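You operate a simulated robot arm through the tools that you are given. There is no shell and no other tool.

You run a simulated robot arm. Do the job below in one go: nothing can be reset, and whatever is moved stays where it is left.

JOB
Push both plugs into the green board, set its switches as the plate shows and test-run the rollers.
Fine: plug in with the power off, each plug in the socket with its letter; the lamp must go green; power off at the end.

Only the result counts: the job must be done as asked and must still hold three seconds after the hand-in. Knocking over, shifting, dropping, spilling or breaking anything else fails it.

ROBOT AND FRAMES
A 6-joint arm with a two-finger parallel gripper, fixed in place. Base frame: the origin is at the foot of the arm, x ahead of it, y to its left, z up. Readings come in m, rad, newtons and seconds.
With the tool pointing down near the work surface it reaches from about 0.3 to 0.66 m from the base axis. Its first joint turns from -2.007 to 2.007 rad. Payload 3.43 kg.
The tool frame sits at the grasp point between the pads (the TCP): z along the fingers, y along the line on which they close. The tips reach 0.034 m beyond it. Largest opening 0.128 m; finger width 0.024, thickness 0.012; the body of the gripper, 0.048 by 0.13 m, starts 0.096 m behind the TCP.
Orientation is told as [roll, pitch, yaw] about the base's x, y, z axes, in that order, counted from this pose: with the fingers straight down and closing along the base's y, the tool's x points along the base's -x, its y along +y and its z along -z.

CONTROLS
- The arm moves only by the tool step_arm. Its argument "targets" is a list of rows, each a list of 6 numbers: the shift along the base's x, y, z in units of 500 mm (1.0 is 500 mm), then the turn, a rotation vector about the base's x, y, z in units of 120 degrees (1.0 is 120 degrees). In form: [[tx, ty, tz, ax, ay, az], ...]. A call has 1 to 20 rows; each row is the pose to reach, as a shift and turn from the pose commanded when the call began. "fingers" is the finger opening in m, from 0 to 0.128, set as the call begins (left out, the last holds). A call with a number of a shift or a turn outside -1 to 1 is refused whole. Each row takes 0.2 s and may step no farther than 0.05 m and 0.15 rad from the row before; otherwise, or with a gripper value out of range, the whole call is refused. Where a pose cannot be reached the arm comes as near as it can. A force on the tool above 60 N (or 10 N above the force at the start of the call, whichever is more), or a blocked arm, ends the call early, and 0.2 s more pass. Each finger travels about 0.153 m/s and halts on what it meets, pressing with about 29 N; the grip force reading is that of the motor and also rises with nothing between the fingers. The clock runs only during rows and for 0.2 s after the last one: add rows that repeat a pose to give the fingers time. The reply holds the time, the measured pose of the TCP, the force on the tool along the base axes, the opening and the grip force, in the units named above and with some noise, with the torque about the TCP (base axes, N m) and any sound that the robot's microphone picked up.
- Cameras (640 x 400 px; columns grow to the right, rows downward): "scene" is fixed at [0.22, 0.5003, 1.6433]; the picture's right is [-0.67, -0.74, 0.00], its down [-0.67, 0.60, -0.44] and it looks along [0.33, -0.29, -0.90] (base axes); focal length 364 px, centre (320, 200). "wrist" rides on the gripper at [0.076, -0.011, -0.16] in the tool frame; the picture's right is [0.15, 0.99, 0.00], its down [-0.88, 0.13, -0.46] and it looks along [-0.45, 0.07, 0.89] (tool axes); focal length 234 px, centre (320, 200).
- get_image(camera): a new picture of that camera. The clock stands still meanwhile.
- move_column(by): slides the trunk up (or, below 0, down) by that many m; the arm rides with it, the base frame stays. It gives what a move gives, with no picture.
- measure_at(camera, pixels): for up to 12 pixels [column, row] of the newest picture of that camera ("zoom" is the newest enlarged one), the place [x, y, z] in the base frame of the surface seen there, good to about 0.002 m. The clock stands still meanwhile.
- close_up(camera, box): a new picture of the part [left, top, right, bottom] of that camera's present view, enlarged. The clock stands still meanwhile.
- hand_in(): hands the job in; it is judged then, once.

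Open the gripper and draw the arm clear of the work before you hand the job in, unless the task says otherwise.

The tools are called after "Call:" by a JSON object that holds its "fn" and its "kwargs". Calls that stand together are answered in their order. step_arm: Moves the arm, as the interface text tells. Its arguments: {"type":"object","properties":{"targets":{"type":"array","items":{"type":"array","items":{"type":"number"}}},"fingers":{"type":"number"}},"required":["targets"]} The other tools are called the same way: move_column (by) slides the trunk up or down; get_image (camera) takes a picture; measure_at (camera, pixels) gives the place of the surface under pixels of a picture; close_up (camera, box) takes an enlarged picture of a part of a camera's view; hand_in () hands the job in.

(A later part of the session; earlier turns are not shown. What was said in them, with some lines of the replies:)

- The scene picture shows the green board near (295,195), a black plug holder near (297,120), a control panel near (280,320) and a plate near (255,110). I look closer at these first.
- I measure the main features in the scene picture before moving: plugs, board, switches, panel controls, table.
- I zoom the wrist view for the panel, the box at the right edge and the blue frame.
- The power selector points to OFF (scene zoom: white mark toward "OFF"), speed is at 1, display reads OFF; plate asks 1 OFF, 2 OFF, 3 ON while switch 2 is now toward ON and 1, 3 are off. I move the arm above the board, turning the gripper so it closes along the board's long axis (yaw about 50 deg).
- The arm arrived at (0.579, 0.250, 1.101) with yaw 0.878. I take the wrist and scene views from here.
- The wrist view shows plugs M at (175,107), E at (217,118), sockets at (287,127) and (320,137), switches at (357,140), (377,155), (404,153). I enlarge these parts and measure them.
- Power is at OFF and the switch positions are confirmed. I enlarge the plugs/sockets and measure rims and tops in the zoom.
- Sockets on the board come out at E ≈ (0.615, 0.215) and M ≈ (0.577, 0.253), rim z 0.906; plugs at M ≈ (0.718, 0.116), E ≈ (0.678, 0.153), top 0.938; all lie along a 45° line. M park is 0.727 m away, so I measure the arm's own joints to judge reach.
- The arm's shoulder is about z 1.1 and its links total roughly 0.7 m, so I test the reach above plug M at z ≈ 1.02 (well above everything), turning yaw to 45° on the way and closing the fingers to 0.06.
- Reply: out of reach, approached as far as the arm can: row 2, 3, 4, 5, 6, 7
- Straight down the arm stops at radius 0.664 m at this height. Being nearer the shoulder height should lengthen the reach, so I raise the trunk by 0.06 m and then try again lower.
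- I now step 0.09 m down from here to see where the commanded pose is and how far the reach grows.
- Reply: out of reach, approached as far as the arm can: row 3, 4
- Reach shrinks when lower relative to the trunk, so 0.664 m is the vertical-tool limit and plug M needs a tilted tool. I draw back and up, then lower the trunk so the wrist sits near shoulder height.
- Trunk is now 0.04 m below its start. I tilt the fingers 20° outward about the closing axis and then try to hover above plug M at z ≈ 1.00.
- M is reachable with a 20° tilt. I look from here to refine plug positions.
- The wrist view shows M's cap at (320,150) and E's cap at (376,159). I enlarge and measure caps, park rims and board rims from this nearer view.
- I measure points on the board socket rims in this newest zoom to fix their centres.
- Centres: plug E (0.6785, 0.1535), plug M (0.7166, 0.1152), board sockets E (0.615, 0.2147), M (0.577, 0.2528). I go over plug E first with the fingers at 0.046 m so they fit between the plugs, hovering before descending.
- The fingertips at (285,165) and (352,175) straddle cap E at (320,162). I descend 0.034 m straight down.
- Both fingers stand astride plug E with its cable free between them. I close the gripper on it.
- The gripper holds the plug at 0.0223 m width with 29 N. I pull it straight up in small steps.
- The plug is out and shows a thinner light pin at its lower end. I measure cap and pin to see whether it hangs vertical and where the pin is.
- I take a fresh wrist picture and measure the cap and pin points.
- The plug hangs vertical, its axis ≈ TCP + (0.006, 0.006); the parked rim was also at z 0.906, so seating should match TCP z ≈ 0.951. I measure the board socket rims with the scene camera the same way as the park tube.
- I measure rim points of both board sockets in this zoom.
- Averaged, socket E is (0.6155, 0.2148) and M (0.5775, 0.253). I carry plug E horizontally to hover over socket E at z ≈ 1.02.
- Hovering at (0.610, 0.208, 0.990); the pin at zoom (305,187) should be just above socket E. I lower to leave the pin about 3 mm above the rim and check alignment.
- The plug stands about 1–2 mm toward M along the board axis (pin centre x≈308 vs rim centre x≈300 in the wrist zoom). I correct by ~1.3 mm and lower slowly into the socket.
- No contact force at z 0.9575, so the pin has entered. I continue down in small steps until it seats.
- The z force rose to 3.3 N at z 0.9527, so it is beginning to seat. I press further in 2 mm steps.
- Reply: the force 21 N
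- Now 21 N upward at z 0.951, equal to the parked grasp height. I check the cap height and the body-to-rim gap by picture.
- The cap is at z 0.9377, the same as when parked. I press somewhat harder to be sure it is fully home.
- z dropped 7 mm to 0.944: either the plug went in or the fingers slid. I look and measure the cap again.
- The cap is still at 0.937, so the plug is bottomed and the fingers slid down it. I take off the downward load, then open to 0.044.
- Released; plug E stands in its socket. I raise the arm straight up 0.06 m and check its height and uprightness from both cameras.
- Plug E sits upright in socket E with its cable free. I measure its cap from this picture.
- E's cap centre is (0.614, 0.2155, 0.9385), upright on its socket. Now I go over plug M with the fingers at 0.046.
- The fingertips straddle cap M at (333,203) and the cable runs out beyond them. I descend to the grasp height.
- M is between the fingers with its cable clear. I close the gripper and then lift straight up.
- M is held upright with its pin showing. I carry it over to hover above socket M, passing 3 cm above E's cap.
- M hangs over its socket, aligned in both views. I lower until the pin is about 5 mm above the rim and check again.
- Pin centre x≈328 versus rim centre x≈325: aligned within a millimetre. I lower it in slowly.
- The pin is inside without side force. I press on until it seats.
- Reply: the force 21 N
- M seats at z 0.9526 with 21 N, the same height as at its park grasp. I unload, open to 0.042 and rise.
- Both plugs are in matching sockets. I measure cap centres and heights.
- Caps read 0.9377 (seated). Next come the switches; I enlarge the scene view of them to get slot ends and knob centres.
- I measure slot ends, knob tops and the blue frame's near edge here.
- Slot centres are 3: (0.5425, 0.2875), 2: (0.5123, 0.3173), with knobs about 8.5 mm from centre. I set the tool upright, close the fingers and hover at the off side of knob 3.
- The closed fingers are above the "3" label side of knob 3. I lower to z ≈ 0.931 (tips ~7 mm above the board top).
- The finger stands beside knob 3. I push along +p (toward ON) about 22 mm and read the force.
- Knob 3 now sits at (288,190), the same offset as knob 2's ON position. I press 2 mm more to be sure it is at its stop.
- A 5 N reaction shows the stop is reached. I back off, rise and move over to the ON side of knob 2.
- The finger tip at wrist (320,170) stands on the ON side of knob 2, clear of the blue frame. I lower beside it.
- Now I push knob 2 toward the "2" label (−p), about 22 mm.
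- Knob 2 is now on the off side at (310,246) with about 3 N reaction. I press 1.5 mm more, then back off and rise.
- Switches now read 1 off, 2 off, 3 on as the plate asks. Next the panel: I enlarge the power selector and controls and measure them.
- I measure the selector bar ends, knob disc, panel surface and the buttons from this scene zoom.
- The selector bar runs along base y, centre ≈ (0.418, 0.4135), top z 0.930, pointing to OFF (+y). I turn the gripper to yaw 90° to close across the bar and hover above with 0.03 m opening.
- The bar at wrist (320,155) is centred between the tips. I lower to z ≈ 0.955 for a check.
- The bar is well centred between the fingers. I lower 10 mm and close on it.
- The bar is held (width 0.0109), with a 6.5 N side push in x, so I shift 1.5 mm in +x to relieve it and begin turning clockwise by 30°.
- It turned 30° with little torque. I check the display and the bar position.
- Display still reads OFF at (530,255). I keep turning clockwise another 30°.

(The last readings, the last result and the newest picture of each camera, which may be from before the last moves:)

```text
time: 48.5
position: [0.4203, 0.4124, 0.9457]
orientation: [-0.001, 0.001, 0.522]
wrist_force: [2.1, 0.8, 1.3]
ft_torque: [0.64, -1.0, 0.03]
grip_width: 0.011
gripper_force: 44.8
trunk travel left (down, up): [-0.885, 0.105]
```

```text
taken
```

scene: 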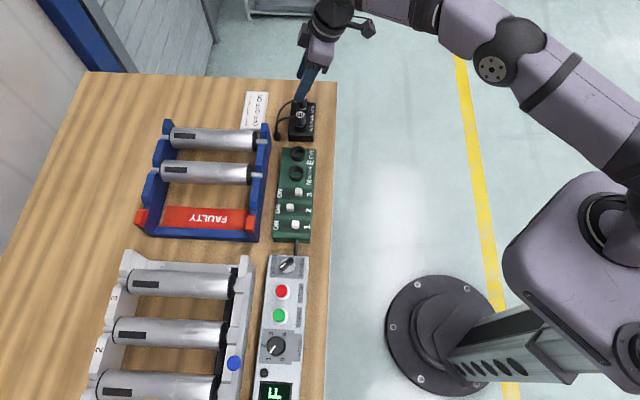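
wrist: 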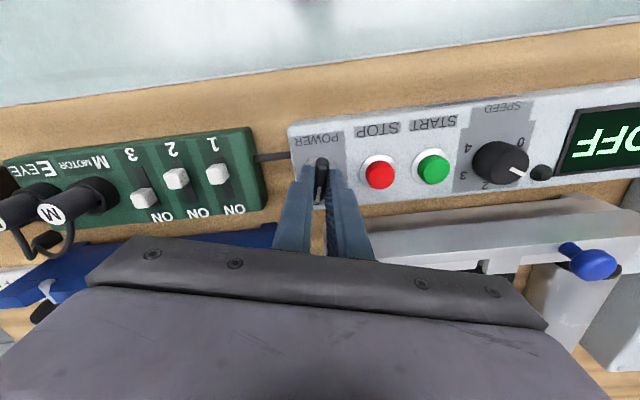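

Still OFF after 60°. I continue toward 90°.

Call:
{"fn": "step_arm", "kwargs": {"targets": [[0, 0, 0, 0, 0, -0.0625], [0, 0, 0, 0, 0, -0.125], [0, 0, 0, 0, 0, -0.1875], [0, 0, 0, 0, 0, -0.2375]]}}

Call:
{"fn": "get_image", "kwargs": {"camera": "wrist"}}

```text
time: 49.5
position: [0.4215, 0.4115, 0.947]
orientation: [0.0, -0.001, 0.024]
wrist_force: [4.4, -0.7, 1.7]
ft_torque: [0.03, -1.1, -0.08]
grip_width: 0.0105
gripper_force: 44.8
trunk travel left (down, up): [-0.885, 0.105]
```

```text
taken
```

wrist: 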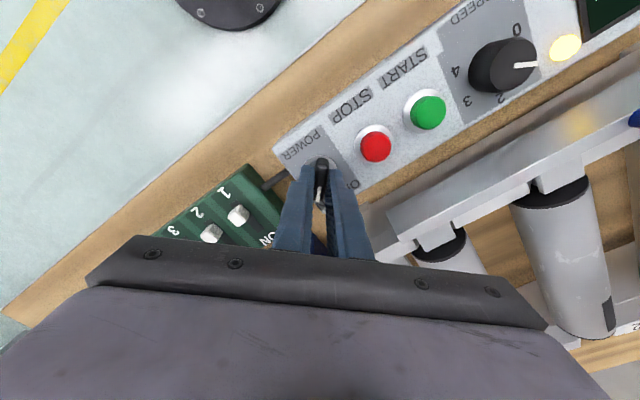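

The lamp lit amber at (565,47): power is ON. I open the fingers and rise to look at the display.

Call:
{"fn": "step_arm", "kwargs": {"targets": [[0, 0, 0, 0, 0, 0], [0, 0, 0, 0, 0, 0]], "fingers": 0.03}}

Call:
{"fn": "step_arm", "kwargs": {"targets": [[0, 0, 0.04, 0, 0, 0], [0, 0, 0.1, 0, 0, 0], [0, 0, 0.18, 0, 0, 0], [0, 0, 0.22, 0, 0, 0]]}}

Call:
{"fn": "get_image", "kwargs": {"camera": "wrist"}}

Call:
{"fn": "close_up", "kwargs": {"camera": "scene", "box": [240, 240, 340, 400]}}

```text
time: 50.1
position: [0.419, 0.4129, 0.9462]
orientation: [0.001, -0.001, 0.026]
wrist_force: [-0.5, -0.3, -0.7]
ft_torque: [0.02, 0.01, 0.02]
grip_width: 0.0301
gripper_force: 0.0
trunk travel left (down, up): [-0.885, 0.105]
```

```text
time: 51.1
position: [0.4194, 0.4133, 1.0568]
orientation: [-0.002, 0.0, 0.025]
wrist_force: [0.1, -1.1, 0.2]
ft_torque: [0.0, -0.02, 0.03]
grip_width: 0.03
gripper_force: 0.0
trunk travel left (down, up): [-0.885, 0.105]
```

```text
taken
```

wrist: 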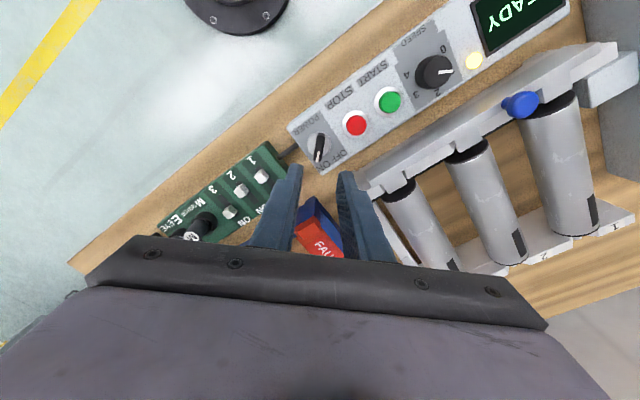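

```text
2.50 times, centred on (290, 320) of scene
```

zoom: 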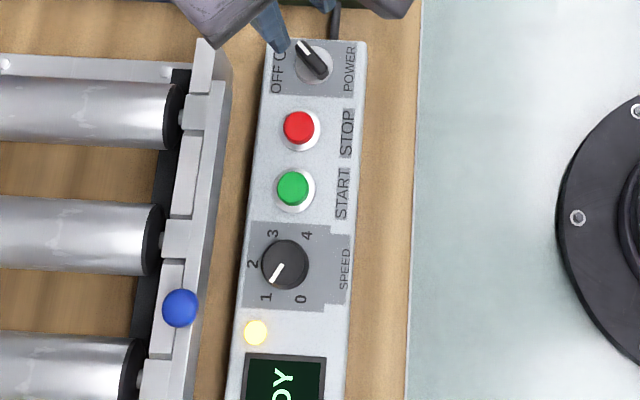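

The display reads READY with an amber lamp. I measure the START and STOP buttons for pressing.

Call:
{"fn": "close_up", "kwargs": {"camera": "scene", "box": [255, 275, 315, 335]}}

```text
6.67 times, centred on (285, 305) of scene
```

zoom: 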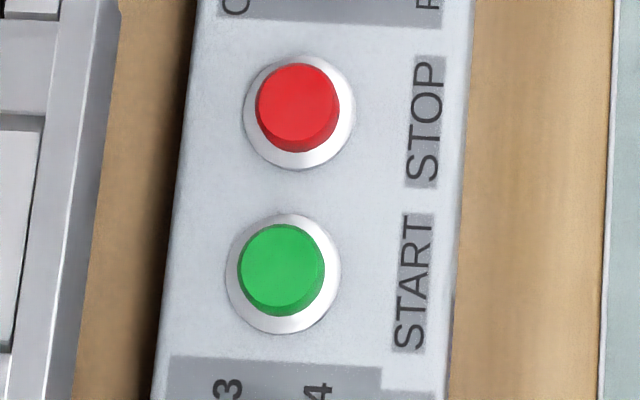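

I measure the button tops in this zoom.

Call:
{"fn": "measure_at", "kwargs": {"camera": "zoom", "pixels": [[282, 265], [245, 265], [319, 265], [282, 230], [282, 300], [299, 103], [262, 103], [336, 103], [299, 70], [299, 140], [232, 290], [338, 270]]}}

```text
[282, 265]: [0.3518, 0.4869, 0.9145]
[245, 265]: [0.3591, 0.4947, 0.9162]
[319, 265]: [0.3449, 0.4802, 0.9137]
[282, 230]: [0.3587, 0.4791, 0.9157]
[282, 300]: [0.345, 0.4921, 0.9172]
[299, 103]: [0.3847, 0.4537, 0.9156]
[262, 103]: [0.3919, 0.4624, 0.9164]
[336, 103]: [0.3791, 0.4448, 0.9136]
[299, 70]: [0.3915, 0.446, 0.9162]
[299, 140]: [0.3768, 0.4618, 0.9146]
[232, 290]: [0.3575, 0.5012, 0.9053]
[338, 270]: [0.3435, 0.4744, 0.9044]
```

START is at (0.352, 0.4872), STOP at (0.385, 0.4537), tops at z 0.9155. I close the fingers and go over START.

Call:
{"fn": "step_arm", "kwargs": {"targets": [[-0.0337, 0.037, 0, 0, 0, 0], [-0.0674, 0.0739, 0, 0, 0, 0], [-0.1011, 0.1109, 0, 0, 0, 0], [-0.1348, 0.1478, 0, 0, 0, 0], [-0.1348, 0.1478, -0.08, 0, 0, 0], [-0.1348, 0.1478, -0.16, 0, 0, 0], [-0.1348, 0.1478, -0.16, 0, 0, 0]], "fingers": 0.0}}

Call:
{"fn": "get_image", "kwargs": {"camera": "wrist"}}

Call:
{"fn": "close_up", "kwargs": {"camera": "scene", "box": [240, 240, 340, 400]}}

```text
time: 52.7
position: [0.3511, 0.4858, 0.9763]
orientation: [0.001, 0.0, 0.028]
wrist_force: [0.1, -0.2, 0.0]
ft_torque: [0.02, 0.01, 0.0]
grip_width: 0.0
gripper_force: 28.8
trunk travel left (down, up): [-0.885, 0.105]
```

```text
taken
```

wrist: 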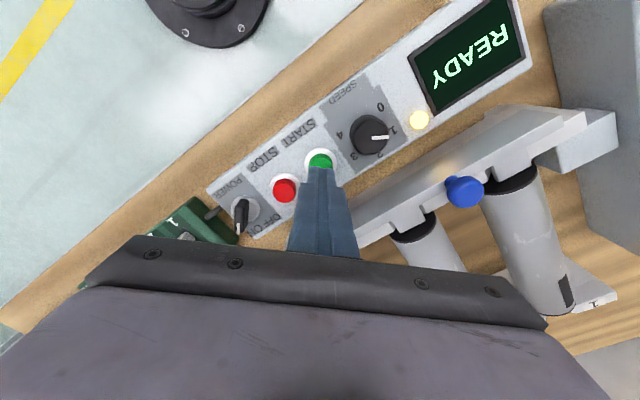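

```text
2.50 times, centred on (290, 320) of scene
```

zoom: 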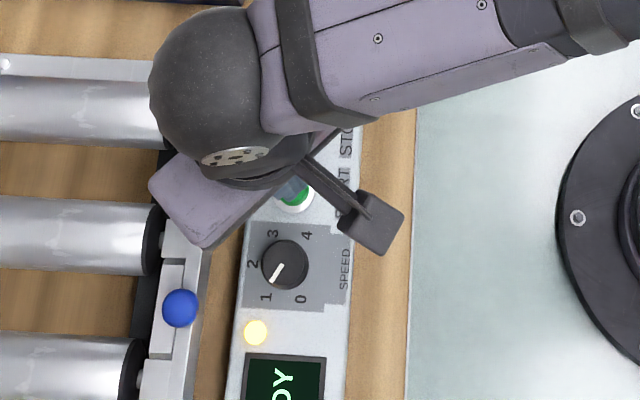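

The finger tip is over START; display READY at (470,55). I lower to just above the button and then press in small steps.

Call:
{"fn": "step_arm", "kwargs": {"targets": [[0.001, 0.002, -0.025, 0, 0, 0], [0.001, 0.002, -0.046, 0, 0, 0], [0.001, 0.002, -0.052, 0, 0, 0], [0.001, 0.002, -0.058, 0, 0, 0]]}}

Call:
{"fn": "get_image", "kwargs": {"camera": "wrist"}}

```text
time: 53.7
position: [0.3528, 0.4875, 0.9476]
orientation: [-0.002, 0.002, 0.025]
wrist_force: [-0.1, -0.6, 1.9]
ft_torque: [-0.04, 0.04, 0.0]
grip_width: 0.0
gripper_force: 28.8
trunk travel left (down, up): [-0.885, 0.105]
```

```text
taken
```

wrist: 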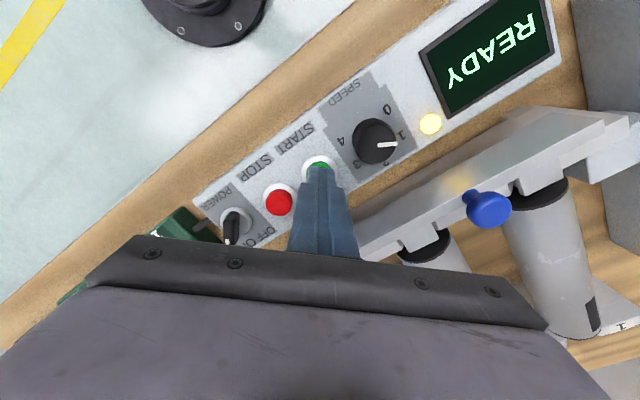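

Contact at 1.9 N. I press another 3 mm.

Call:
{"fn": "step_arm", "kwargs": {"targets": [[0, 0, -0.003, 0, 0, 0], [0, 0, -0.006, 0, 0, 0]]}}

Call:
{"fn": "get_image", "kwargs": {"camera": "wrist"}}

```text
time: 54.3
position: [0.3531, 0.4883, 0.9442]
orientation: [0.002, -0.002, 0.027]
wrist_force: [-0.7, 0.0, 7.1]
ft_torque: [-0.03, 0.09, 0.03]
grip_width: 0.0001
gripper_force: 28.8
trunk travel left (down, up): [-0.885, 0.105]
heard: click
```

```text
taken
```

wrist: 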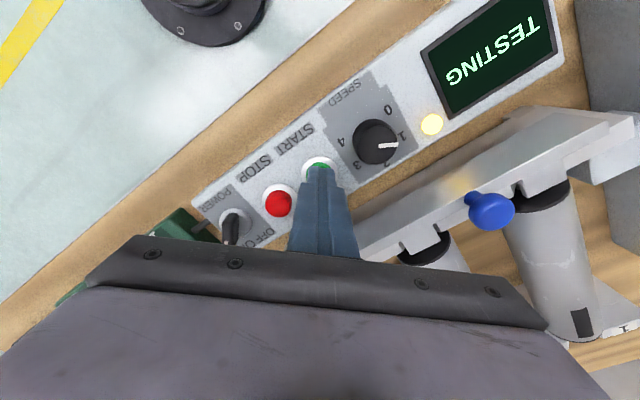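

A click was heard and the display shows TESTING. I rise off the button and let time pass.

Call:
{"fn": "step_arm", "kwargs": {"targets": [[0, 0, 0.03, 0, 0, 0], [0, 0, 0.07, 0, 0, 0], [0, 0, 0.07, 0, 0, 0], [0, 0, 0.07, 0, 0, 0], [0, 0, 0.07, 0, 0, 0]]}}

Call:
{"fn": "get_image", "kwargs": {"camera": "wrist"}}

```text
time: 55.5
position: [0.3522, 0.4886, 0.979]
orientation: [0.001, 0.001, 0.027]
wrist_force: [0.0, 0.1, -0.3]
ft_torque: [0.01, 0.03, 0.02]
grip_width: 0.0001
gripper_force: 28.8
trunk travel left (down, up): [-0.885, 0.105]
```

```text
taken
```

wrist: 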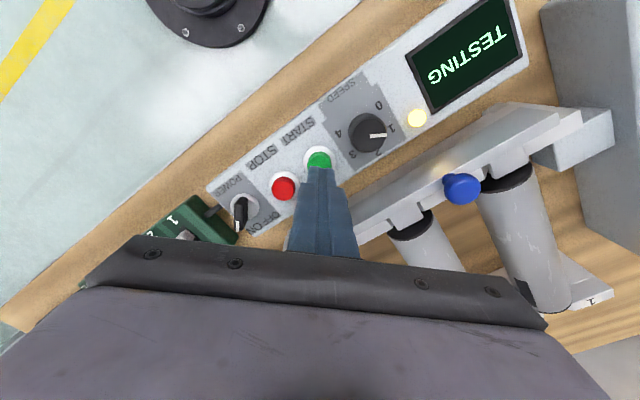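

The display still shows TESTING with the roller mark moving. I wait by repeating the pose.

Call:
{"fn": "step_arm", "kwargs": {"targets": [[0, 0, 0, 0, 0, 0], [0, 0, 0, 0, 0, 0], [0, 0, 0, 0, 0, 0], [0, 0, 0, 0, 0, 0], [0, 0, 0, 0, 0, 0], [0, 0, 0, 0, 0, 0], [0, 0, 0, 0, 0, 0], [0, 0, 0, 0, 0, 0], [0, 0, 0, 0, 0, 0], [0, 0, 0, 0, 0, 0]]}}

Call:
{"fn": "get_image", "kwargs": {"camera": "wrist"}}

```text
time: 57.7
position: [0.3513, 0.4862, 0.9789]
orientation: [0.001, 0.001, 0.027]
wrist_force: [0.0, -0.6, -1.0]
ft_torque: [0.02, 0.06, 0.01]
grip_width: 0.0001
gripper_force: 29.3
trunk travel left (down, up): [-0.885, 0.105]
```

```text
taken
```

wrist: 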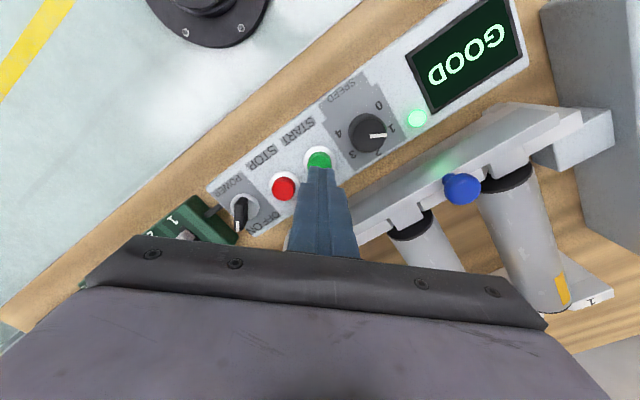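

The display reads GOOD and the lamp is green at (417,118). I check whether the rollers still turn after a moment.

Call:
{"fn": "step_arm", "kwargs": {"targets": [[0, 0, 0, 0, 0, 0], [0, 0, 0, 0, 0, 0]]}}

Call:
{"fn": "get_image", "kwargs": {"camera": "wrist"}}

Call:
{"fn": "get_image", "kwargs": {"camera": "scene"}}

```text
time: 58.3
position: [0.353, 0.4861, 0.9787]
orientation: [0.001, 0.0, 0.026]
wrist_force: [-0.7, -1.1, 0.1]
ft_torque: [0.02, 0.0, 0.01]
grip_width: 0.0
gripper_force: 29.3
trunk travel left (down, up): [-0.885, 0.105]
```

```text
taken
```

wrist: 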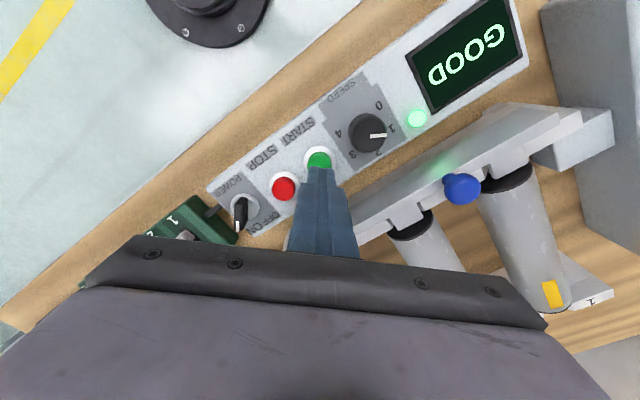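

```text
taken
```

scene: 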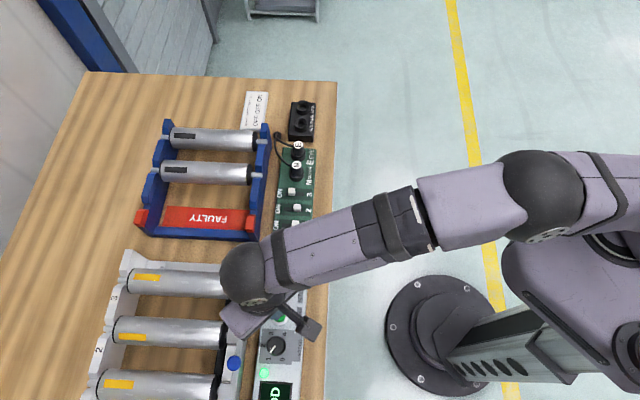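

The roller mark moved slightly between pictures ((562,288) to (552,295)). I wait one more second to see if they are still running.

Call:
{"fn": "step_arm", "kwargs": {"targets": [[0, 0, 0, 0, 0, 0], [0, 0, 0, 0, 0, 0], [0, 0, 0, 0, 0, 0]]}}

Call:
{"fn": "get_image", "kwargs": {"camera": "wrist"}}

Call:
{"fn": "step_arm", "kwargs": {"targets": [[0, 0, 0, 0, 0, 0], [0, 0, 0, 0, 0, 0]]}}

Call:
{"fn": "get_image", "kwargs": {"camera": "wrist"}}

```text
time: 59.1
position: [0.3536, 0.4868, 0.9792]
orientation: [-0.001, 0.0, 0.025]
wrist_force: [0.4, -1.1, -0.8]
ft_torque: [0.01, -0.01, 0.02]
grip_width: 0.0
gripper_force: 29.2
trunk travel left (down, up): [-0.885, 0.105]
```

```text
taken
```

wrist: 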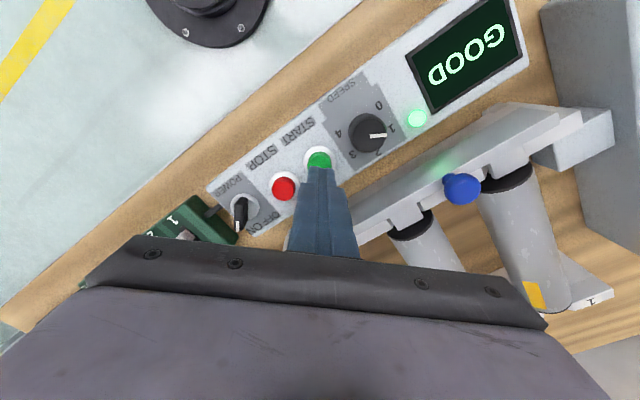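

```text
time: 59.7
position: [0.353, 0.4884, 0.9798]
orientation: [0.002, -0.001, 0.028]
wrist_force: [0.5, -0.4, 1.2]
ft_torque: [0.0, 0.01, 0.02]
grip_width: 0.0
gripper_force: 29.1
trunk travel left (down, up): [-0.885, 0.105]
```

```text
taken
```

wrist: 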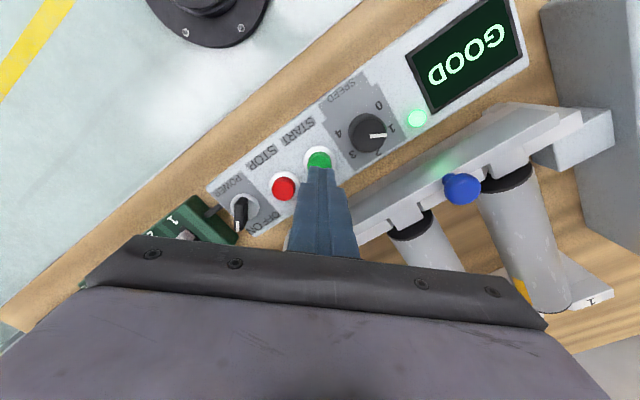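

The rollers still turn; switching the power off will end the run. I rise, move back over the power selector with fingers at 0.03 and yaw unchanged (the bar now points along x).

Call:
{"fn": "step_arm", "kwargs": {"targets": [[0, 0, 0.06, 0, 0, 0], [0, 0, 0.1, 0, 0, 0], [0.0446, -0.05, 0.1, 0, 0, 0], [0.0892, -0.1, 0.1, 0, 0, 0], [0.1338, -0.1498, 0.1, 0, 0, 0], [0.1338, -0.1498, 0.03, 0, 0, 0], [0.1338, -0.1498, 0.03, 0, 0, 0]], "fingers": 0.03}}

Call:
{"fn": "get_image", "kwargs": {"camera": "wrist"}}

Call:
{"fn": "close_up", "kwargs": {"camera": "wrist", "box": [260, 100, 380, 220]}}

```text
time: 61.3
position: [0.4221, 0.4115, 0.9947]
orientation: [0.0, 0.001, 0.027]
wrist_force: [0.1, 0.6, -0.7]
ft_torque: [-0.01, 0.03, 0.04]
grip_width: 0.0303
gripper_force: 0.0
trunk travel left (down, up): [-0.885, 0.105]
```

```text
taken
```

wrist: 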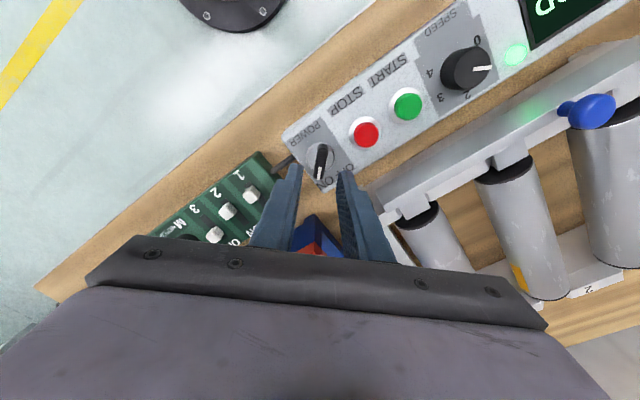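

```text
3.33 times, centred on (320, 160) of wrist
```

zoom: 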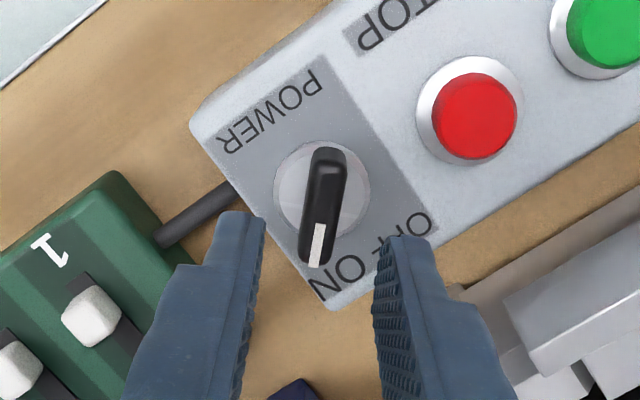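

The bar is centred between the fingers. I lower to the grip height and close.

Call:
{"fn": "step_arm", "kwargs": {"targets": [[0, 0.001, -0.04, 0, 0, 0], [0, 0.001, -0.08, 0, 0, 0], [0, 0.001, -0.096, 0, 0, 0], [0, 0.001, -0.096, 0, 0, 0]]}}

Call:
{"fn": "step_arm", "kwargs": {"targets": [[0, 0, 0, 0, 0, 0], [0, 0, 0, 0, 0, 0]], "fingers": 0.0}}

```text
time: 62.3
position: [0.4205, 0.4131, 0.9467]
orientation: [0.001, 0.001, 0.026]
wrist_force: [0.6, 0.3, 0.4]
ft_torque: [0.02, -0.01, 0.01]
grip_width: 0.0302
gripper_force: 0.0
trunk travel left (down, up): [-0.885, 0.105]
```

```text
time: 62.9
position: [0.4199, 0.4127, 0.9469]
orientation: [-0.001, -0.001, 0.025]
wrist_force: [0.4, -4.8, -1.7]
ft_torque: [-0.01, -0.51, -0.05]
grip_width: 0.0107
gripper_force: 44.4
trunk travel left (down, up): [-0.885, 0.105]
```

The bar is gripped. I turn it counter-clockwise by about 89° back to OFF in 11 small rows.

Call:
{"fn": "step_arm", "kwargs": {"targets": [[0, -0.002, 0, 0, 0, 0.0675], [0, -0.002, 0, 0, 0, 0.135], [0, -0.002, 0, 0, 0, 0.2025], [0, -0.002, 0, 0, 0, 0.27], [0, -0.002, 0, 0, 0, 0.3375], [0, -0.002, 0, 0, 0, 0.405], [0, -0.002, 0, 0, 0, 0.4725], [0, -0.002, 0, 0, 0, 0.54], [0, -0.002, 0, 0, 0, 0.6075], [0, -0.002, 0, 0, 0, 0.675], [0, -0.002, 0, 0, 0, 0.7425], [0, -0.002, 0, 0, 0, 0.7425]]}}

Call:
{"fn": "get_image", "kwargs": {"camera": "wrist"}}

Call:
{"fn": "close_up", "kwargs": {"camera": "scene", "box": [240, 240, 340, 400]}}

```text
time: 65.5
position: [0.4193, 0.413, 0.9458]
orientation: [0.0, 0.0, 1.583]
wrist_force: [-1.5, 2.8, 1.4]
ft_torque: [-0.83, 0.07, -0.56]
grip_width: 0.0105
gripper_force: 44.0
trunk travel left (down, up): [-0.885, 0.105]
```

```text
taken
```

wrist: 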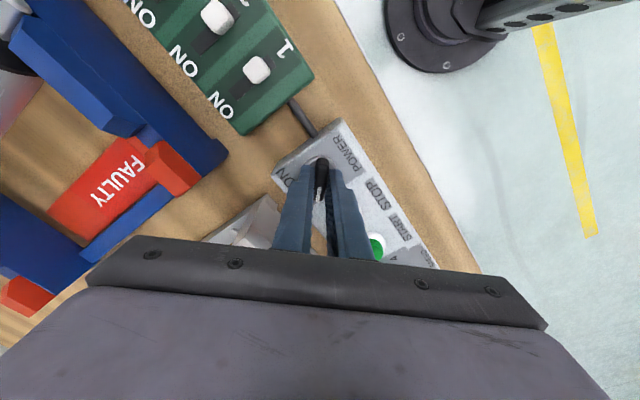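

```text
2.50 times, centred on (290, 320) of scene
```

zoom: 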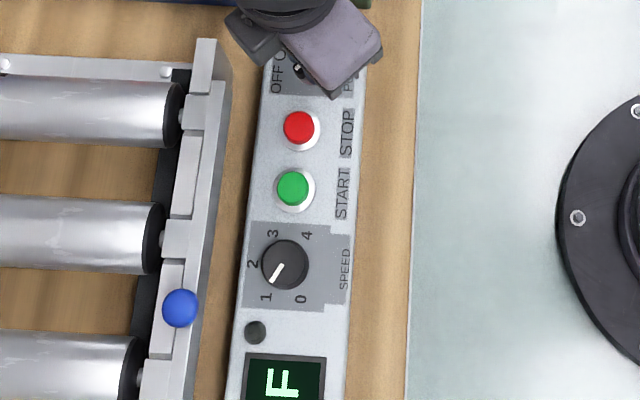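

The lamp is dark and the display shows OFF again, with a −0.56 N·m stop torque. I open and rise clear.

Call:
{"fn": "step_arm", "kwargs": {"targets": [[0, 0, 0, 0, 0, -0.003], [0, 0, 0, 0, 0, -0.003]], "fingers": 0.03}}

Call:
{"fn": "step_arm", "kwargs": {"targets": [[0, 0, 0.04, 0, 0, 0], [0, 0, 0.1, 0, 0, 0], [0, 0, 0.19, 0, 0, 0], [0, 0, 0.28, 0, 0, 0], [-0.05, -0.05, 0.36, 0, 0, 0], [-0.11, -0.11, 0.4, 0, 0, 0], [-0.16, -0.16, 0.44, 0, 0, 0]]}}

Call:
{"fn": "get_image", "kwargs": {"camera": "scene"}}

Call:
{"fn": "close_up", "kwargs": {"camera": "scene", "box": [240, 240, 340, 400]}}

Call:
{"fn": "close_up", "kwargs": {"camera": "scene", "box": [250, 120, 340, 250]}}

Call:
{"fn": "get_image", "kwargs": {"camera": "wrist"}}

```text
time: 66.1
position: [0.4192, 0.4126, 0.9467]
orientation: [0.0, 0.0, 1.575]
wrist_force: [0.0, 0.1, -0.2]
ft_torque: [0.0, 0.03, -0.01]
grip_width: 0.03
gripper_force: 0.1
trunk travel left (down, up): [-0.885, 0.105]
```

```text
refused: row 5 steps farther than a row can; nothing moved
```

```text
taken
```

scene: 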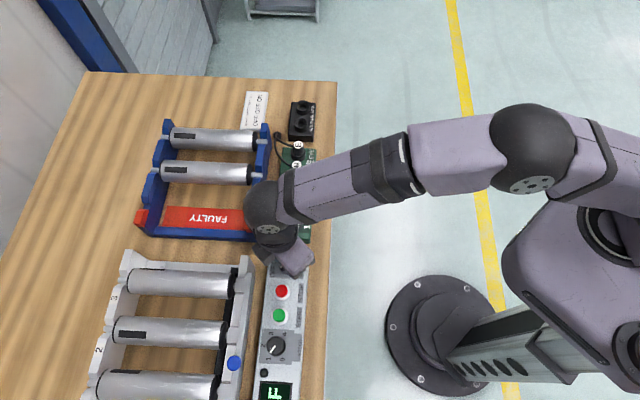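

```text
2.50 times, centred on (290, 320) of scene
```

zoom: 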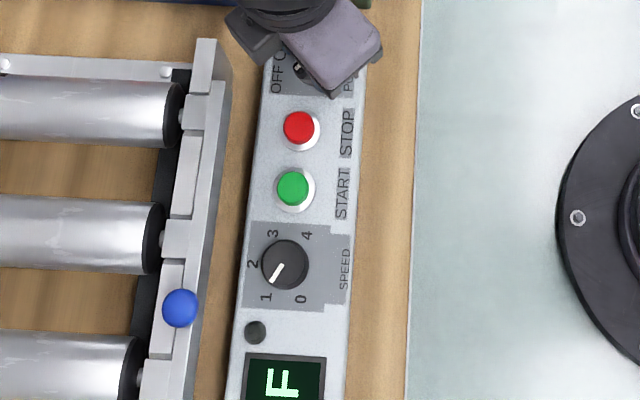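

```text
3.08 times, centred on (295, 185) of scene
```

zoom: 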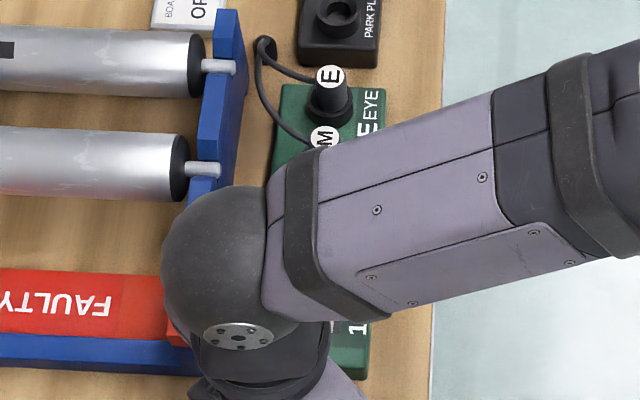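

```text
taken
```

wrist: 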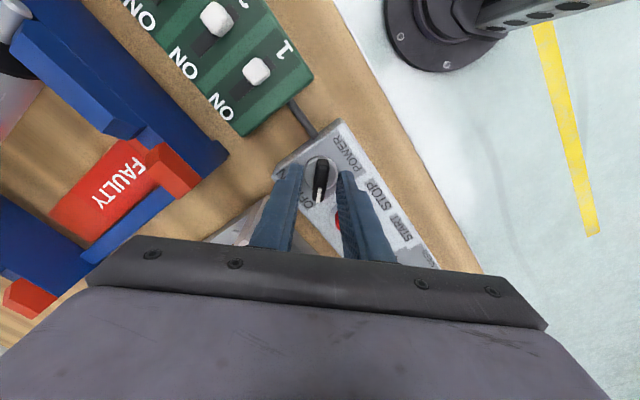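

The fingers are open and the move was refused for one long row; I repeat the rise with smaller steps, then draw back toward the robot.

Call:
{"fn": "step_arm", "kwargs": {"targets": [[0, 0, 0.04, 0, 0, 0], [0, 0, 0.1, 0, 0, 0], [0, 0, 0.18, 0, 0, 0], [0, 0, 0.26, 0, 0, 0], [-0.03, -0.03, 0.32, 0, 0, 0], [-0.06, -0.06, 0.38, 0, 0, 0], [-0.1, -0.1, 0.42, 0, 0, 0], [-0.14, -0.14, 0.44, 0, 0, 0]]}}

Call:
{"fn": "get_image", "kwargs": {"camera": "scene"}}

Call:
{"fn": "get_image", "kwargs": {"camera": "wrist"}}

```text
time: 67.9
position: [0.3497, 0.3422, 1.1665]
orientation: [-0.002, 0.0, 1.576]
wrist_force: [-0.5, 0.5, 0.5]
ft_torque: [0.01, 0.0, 0.03]
grip_width: 0.0301
gripper_force: 0.1
trunk travel left (down, up): [-0.885, 0.105]
```

```text
taken
```

scene: 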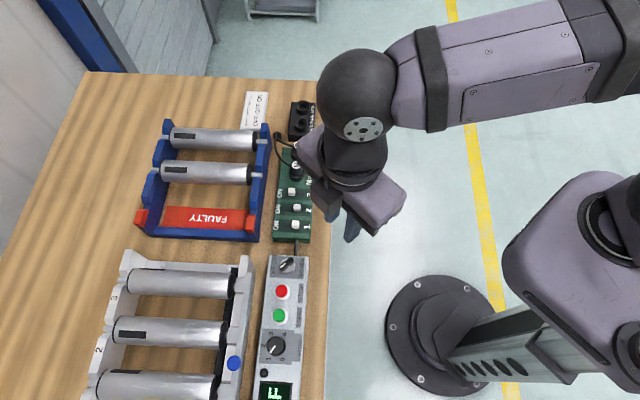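

```text
taken
```

wrist: 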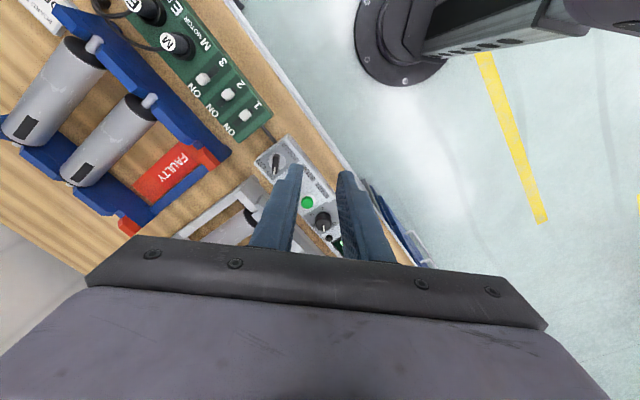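

Everything looks in place. I draw the arm farther to the side and open the gripper wide so I can inspect the whole board one last time.

Call:
{"fn": "step_arm", "kwargs": {"targets": [[0, -0.08, 0.01, 0, 0, 0], [0, -0.16, 0.02, 0, 0, 0], [0, -0.24, 0.03, 0, 0, 0], [0, -0.32, 0.04, 0, 0, 0], [0, -0.4, 0.05, 0, 0, 0], [0, -0.46, 0.06, 0, 0, 0], [0, -0.46, 0.06, 0, 0, 0]], "fingers": 0.1}}

Call:
{"fn": "get_image", "kwargs": {"camera": "scene"}}

Call:
{"fn": "close_up", "kwargs": {"camera": "scene", "box": [250, 120, 340, 250]}}

Call:
{"fn": "close_up", "kwargs": {"camera": "scene", "box": [240, 240, 340, 400]}}

```text
time: 69.5
position: [0.3495, 0.1134, 1.195]
orientation: [0.0, 0.0, 1.576]
wrist_force: [-0.6, -0.1, 0.4]
ft_torque: [-0.01, -0.01, -0.01]
grip_width: 0.1
gripper_force: 0.2
trunk travel left (down, up): [-0.885, 0.105]
```

```text
taken
```

scene: 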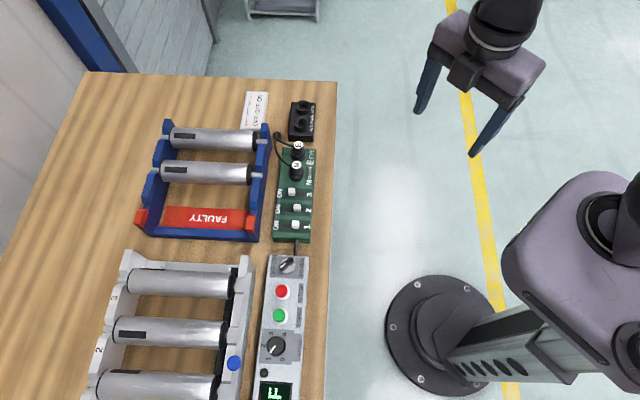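

```text
3.08 times, centred on (295, 185) of scene
```

zoom: 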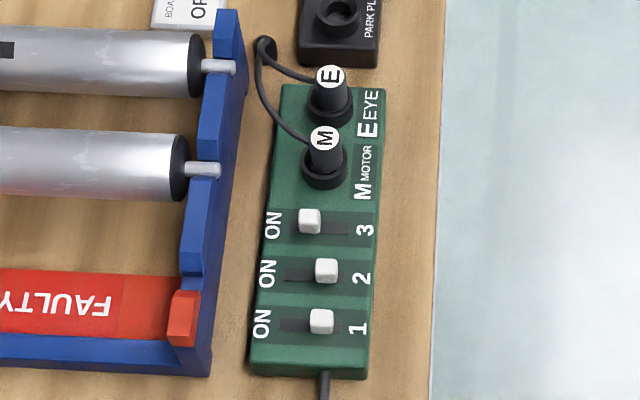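

```text
2.50 times, centred on (290, 320) of scene
```

zoom: 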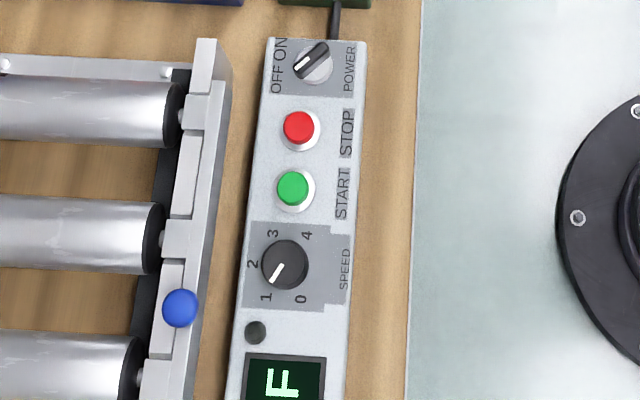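

Final check: plugs E and M stand in their own sockets, the switches are 1 off, 2 off, 3 on, power is at OFF, the lamp is dark and the rollers are still. The test showed GOOD with a green lamp, and the arm is clear and open, so I hand in.

Call:
{"fn": "hand_in", "kwargs": {}}

```text
The job is handed in.
```

The job is handed in. Both plugs are in the green board, the switches match the plate, and the rollers passed their test run with the lamp going green.

- **Plugs:** E and M went into their own lettered sockets with the power off. Both caps ended at the same height as when parked (z ≈ 0.938 m).
- **Switches:** 1 off, 2 off, 3 on, as the plate shows.
- **Test run:** with the power on, the display read READY. After I pressed START it showed TESTING, then GOOD, and the lamp turned green. The speed dial stayed at 1.
- **End state:** the power selector is back at OFF, the lamp is dark and the rollers are still. I did not press STOP; turning the power off ended the run.

The board had not moved in the final picture, and nothing else looked disturbed. The gripper is open and the arm is clear of the table.
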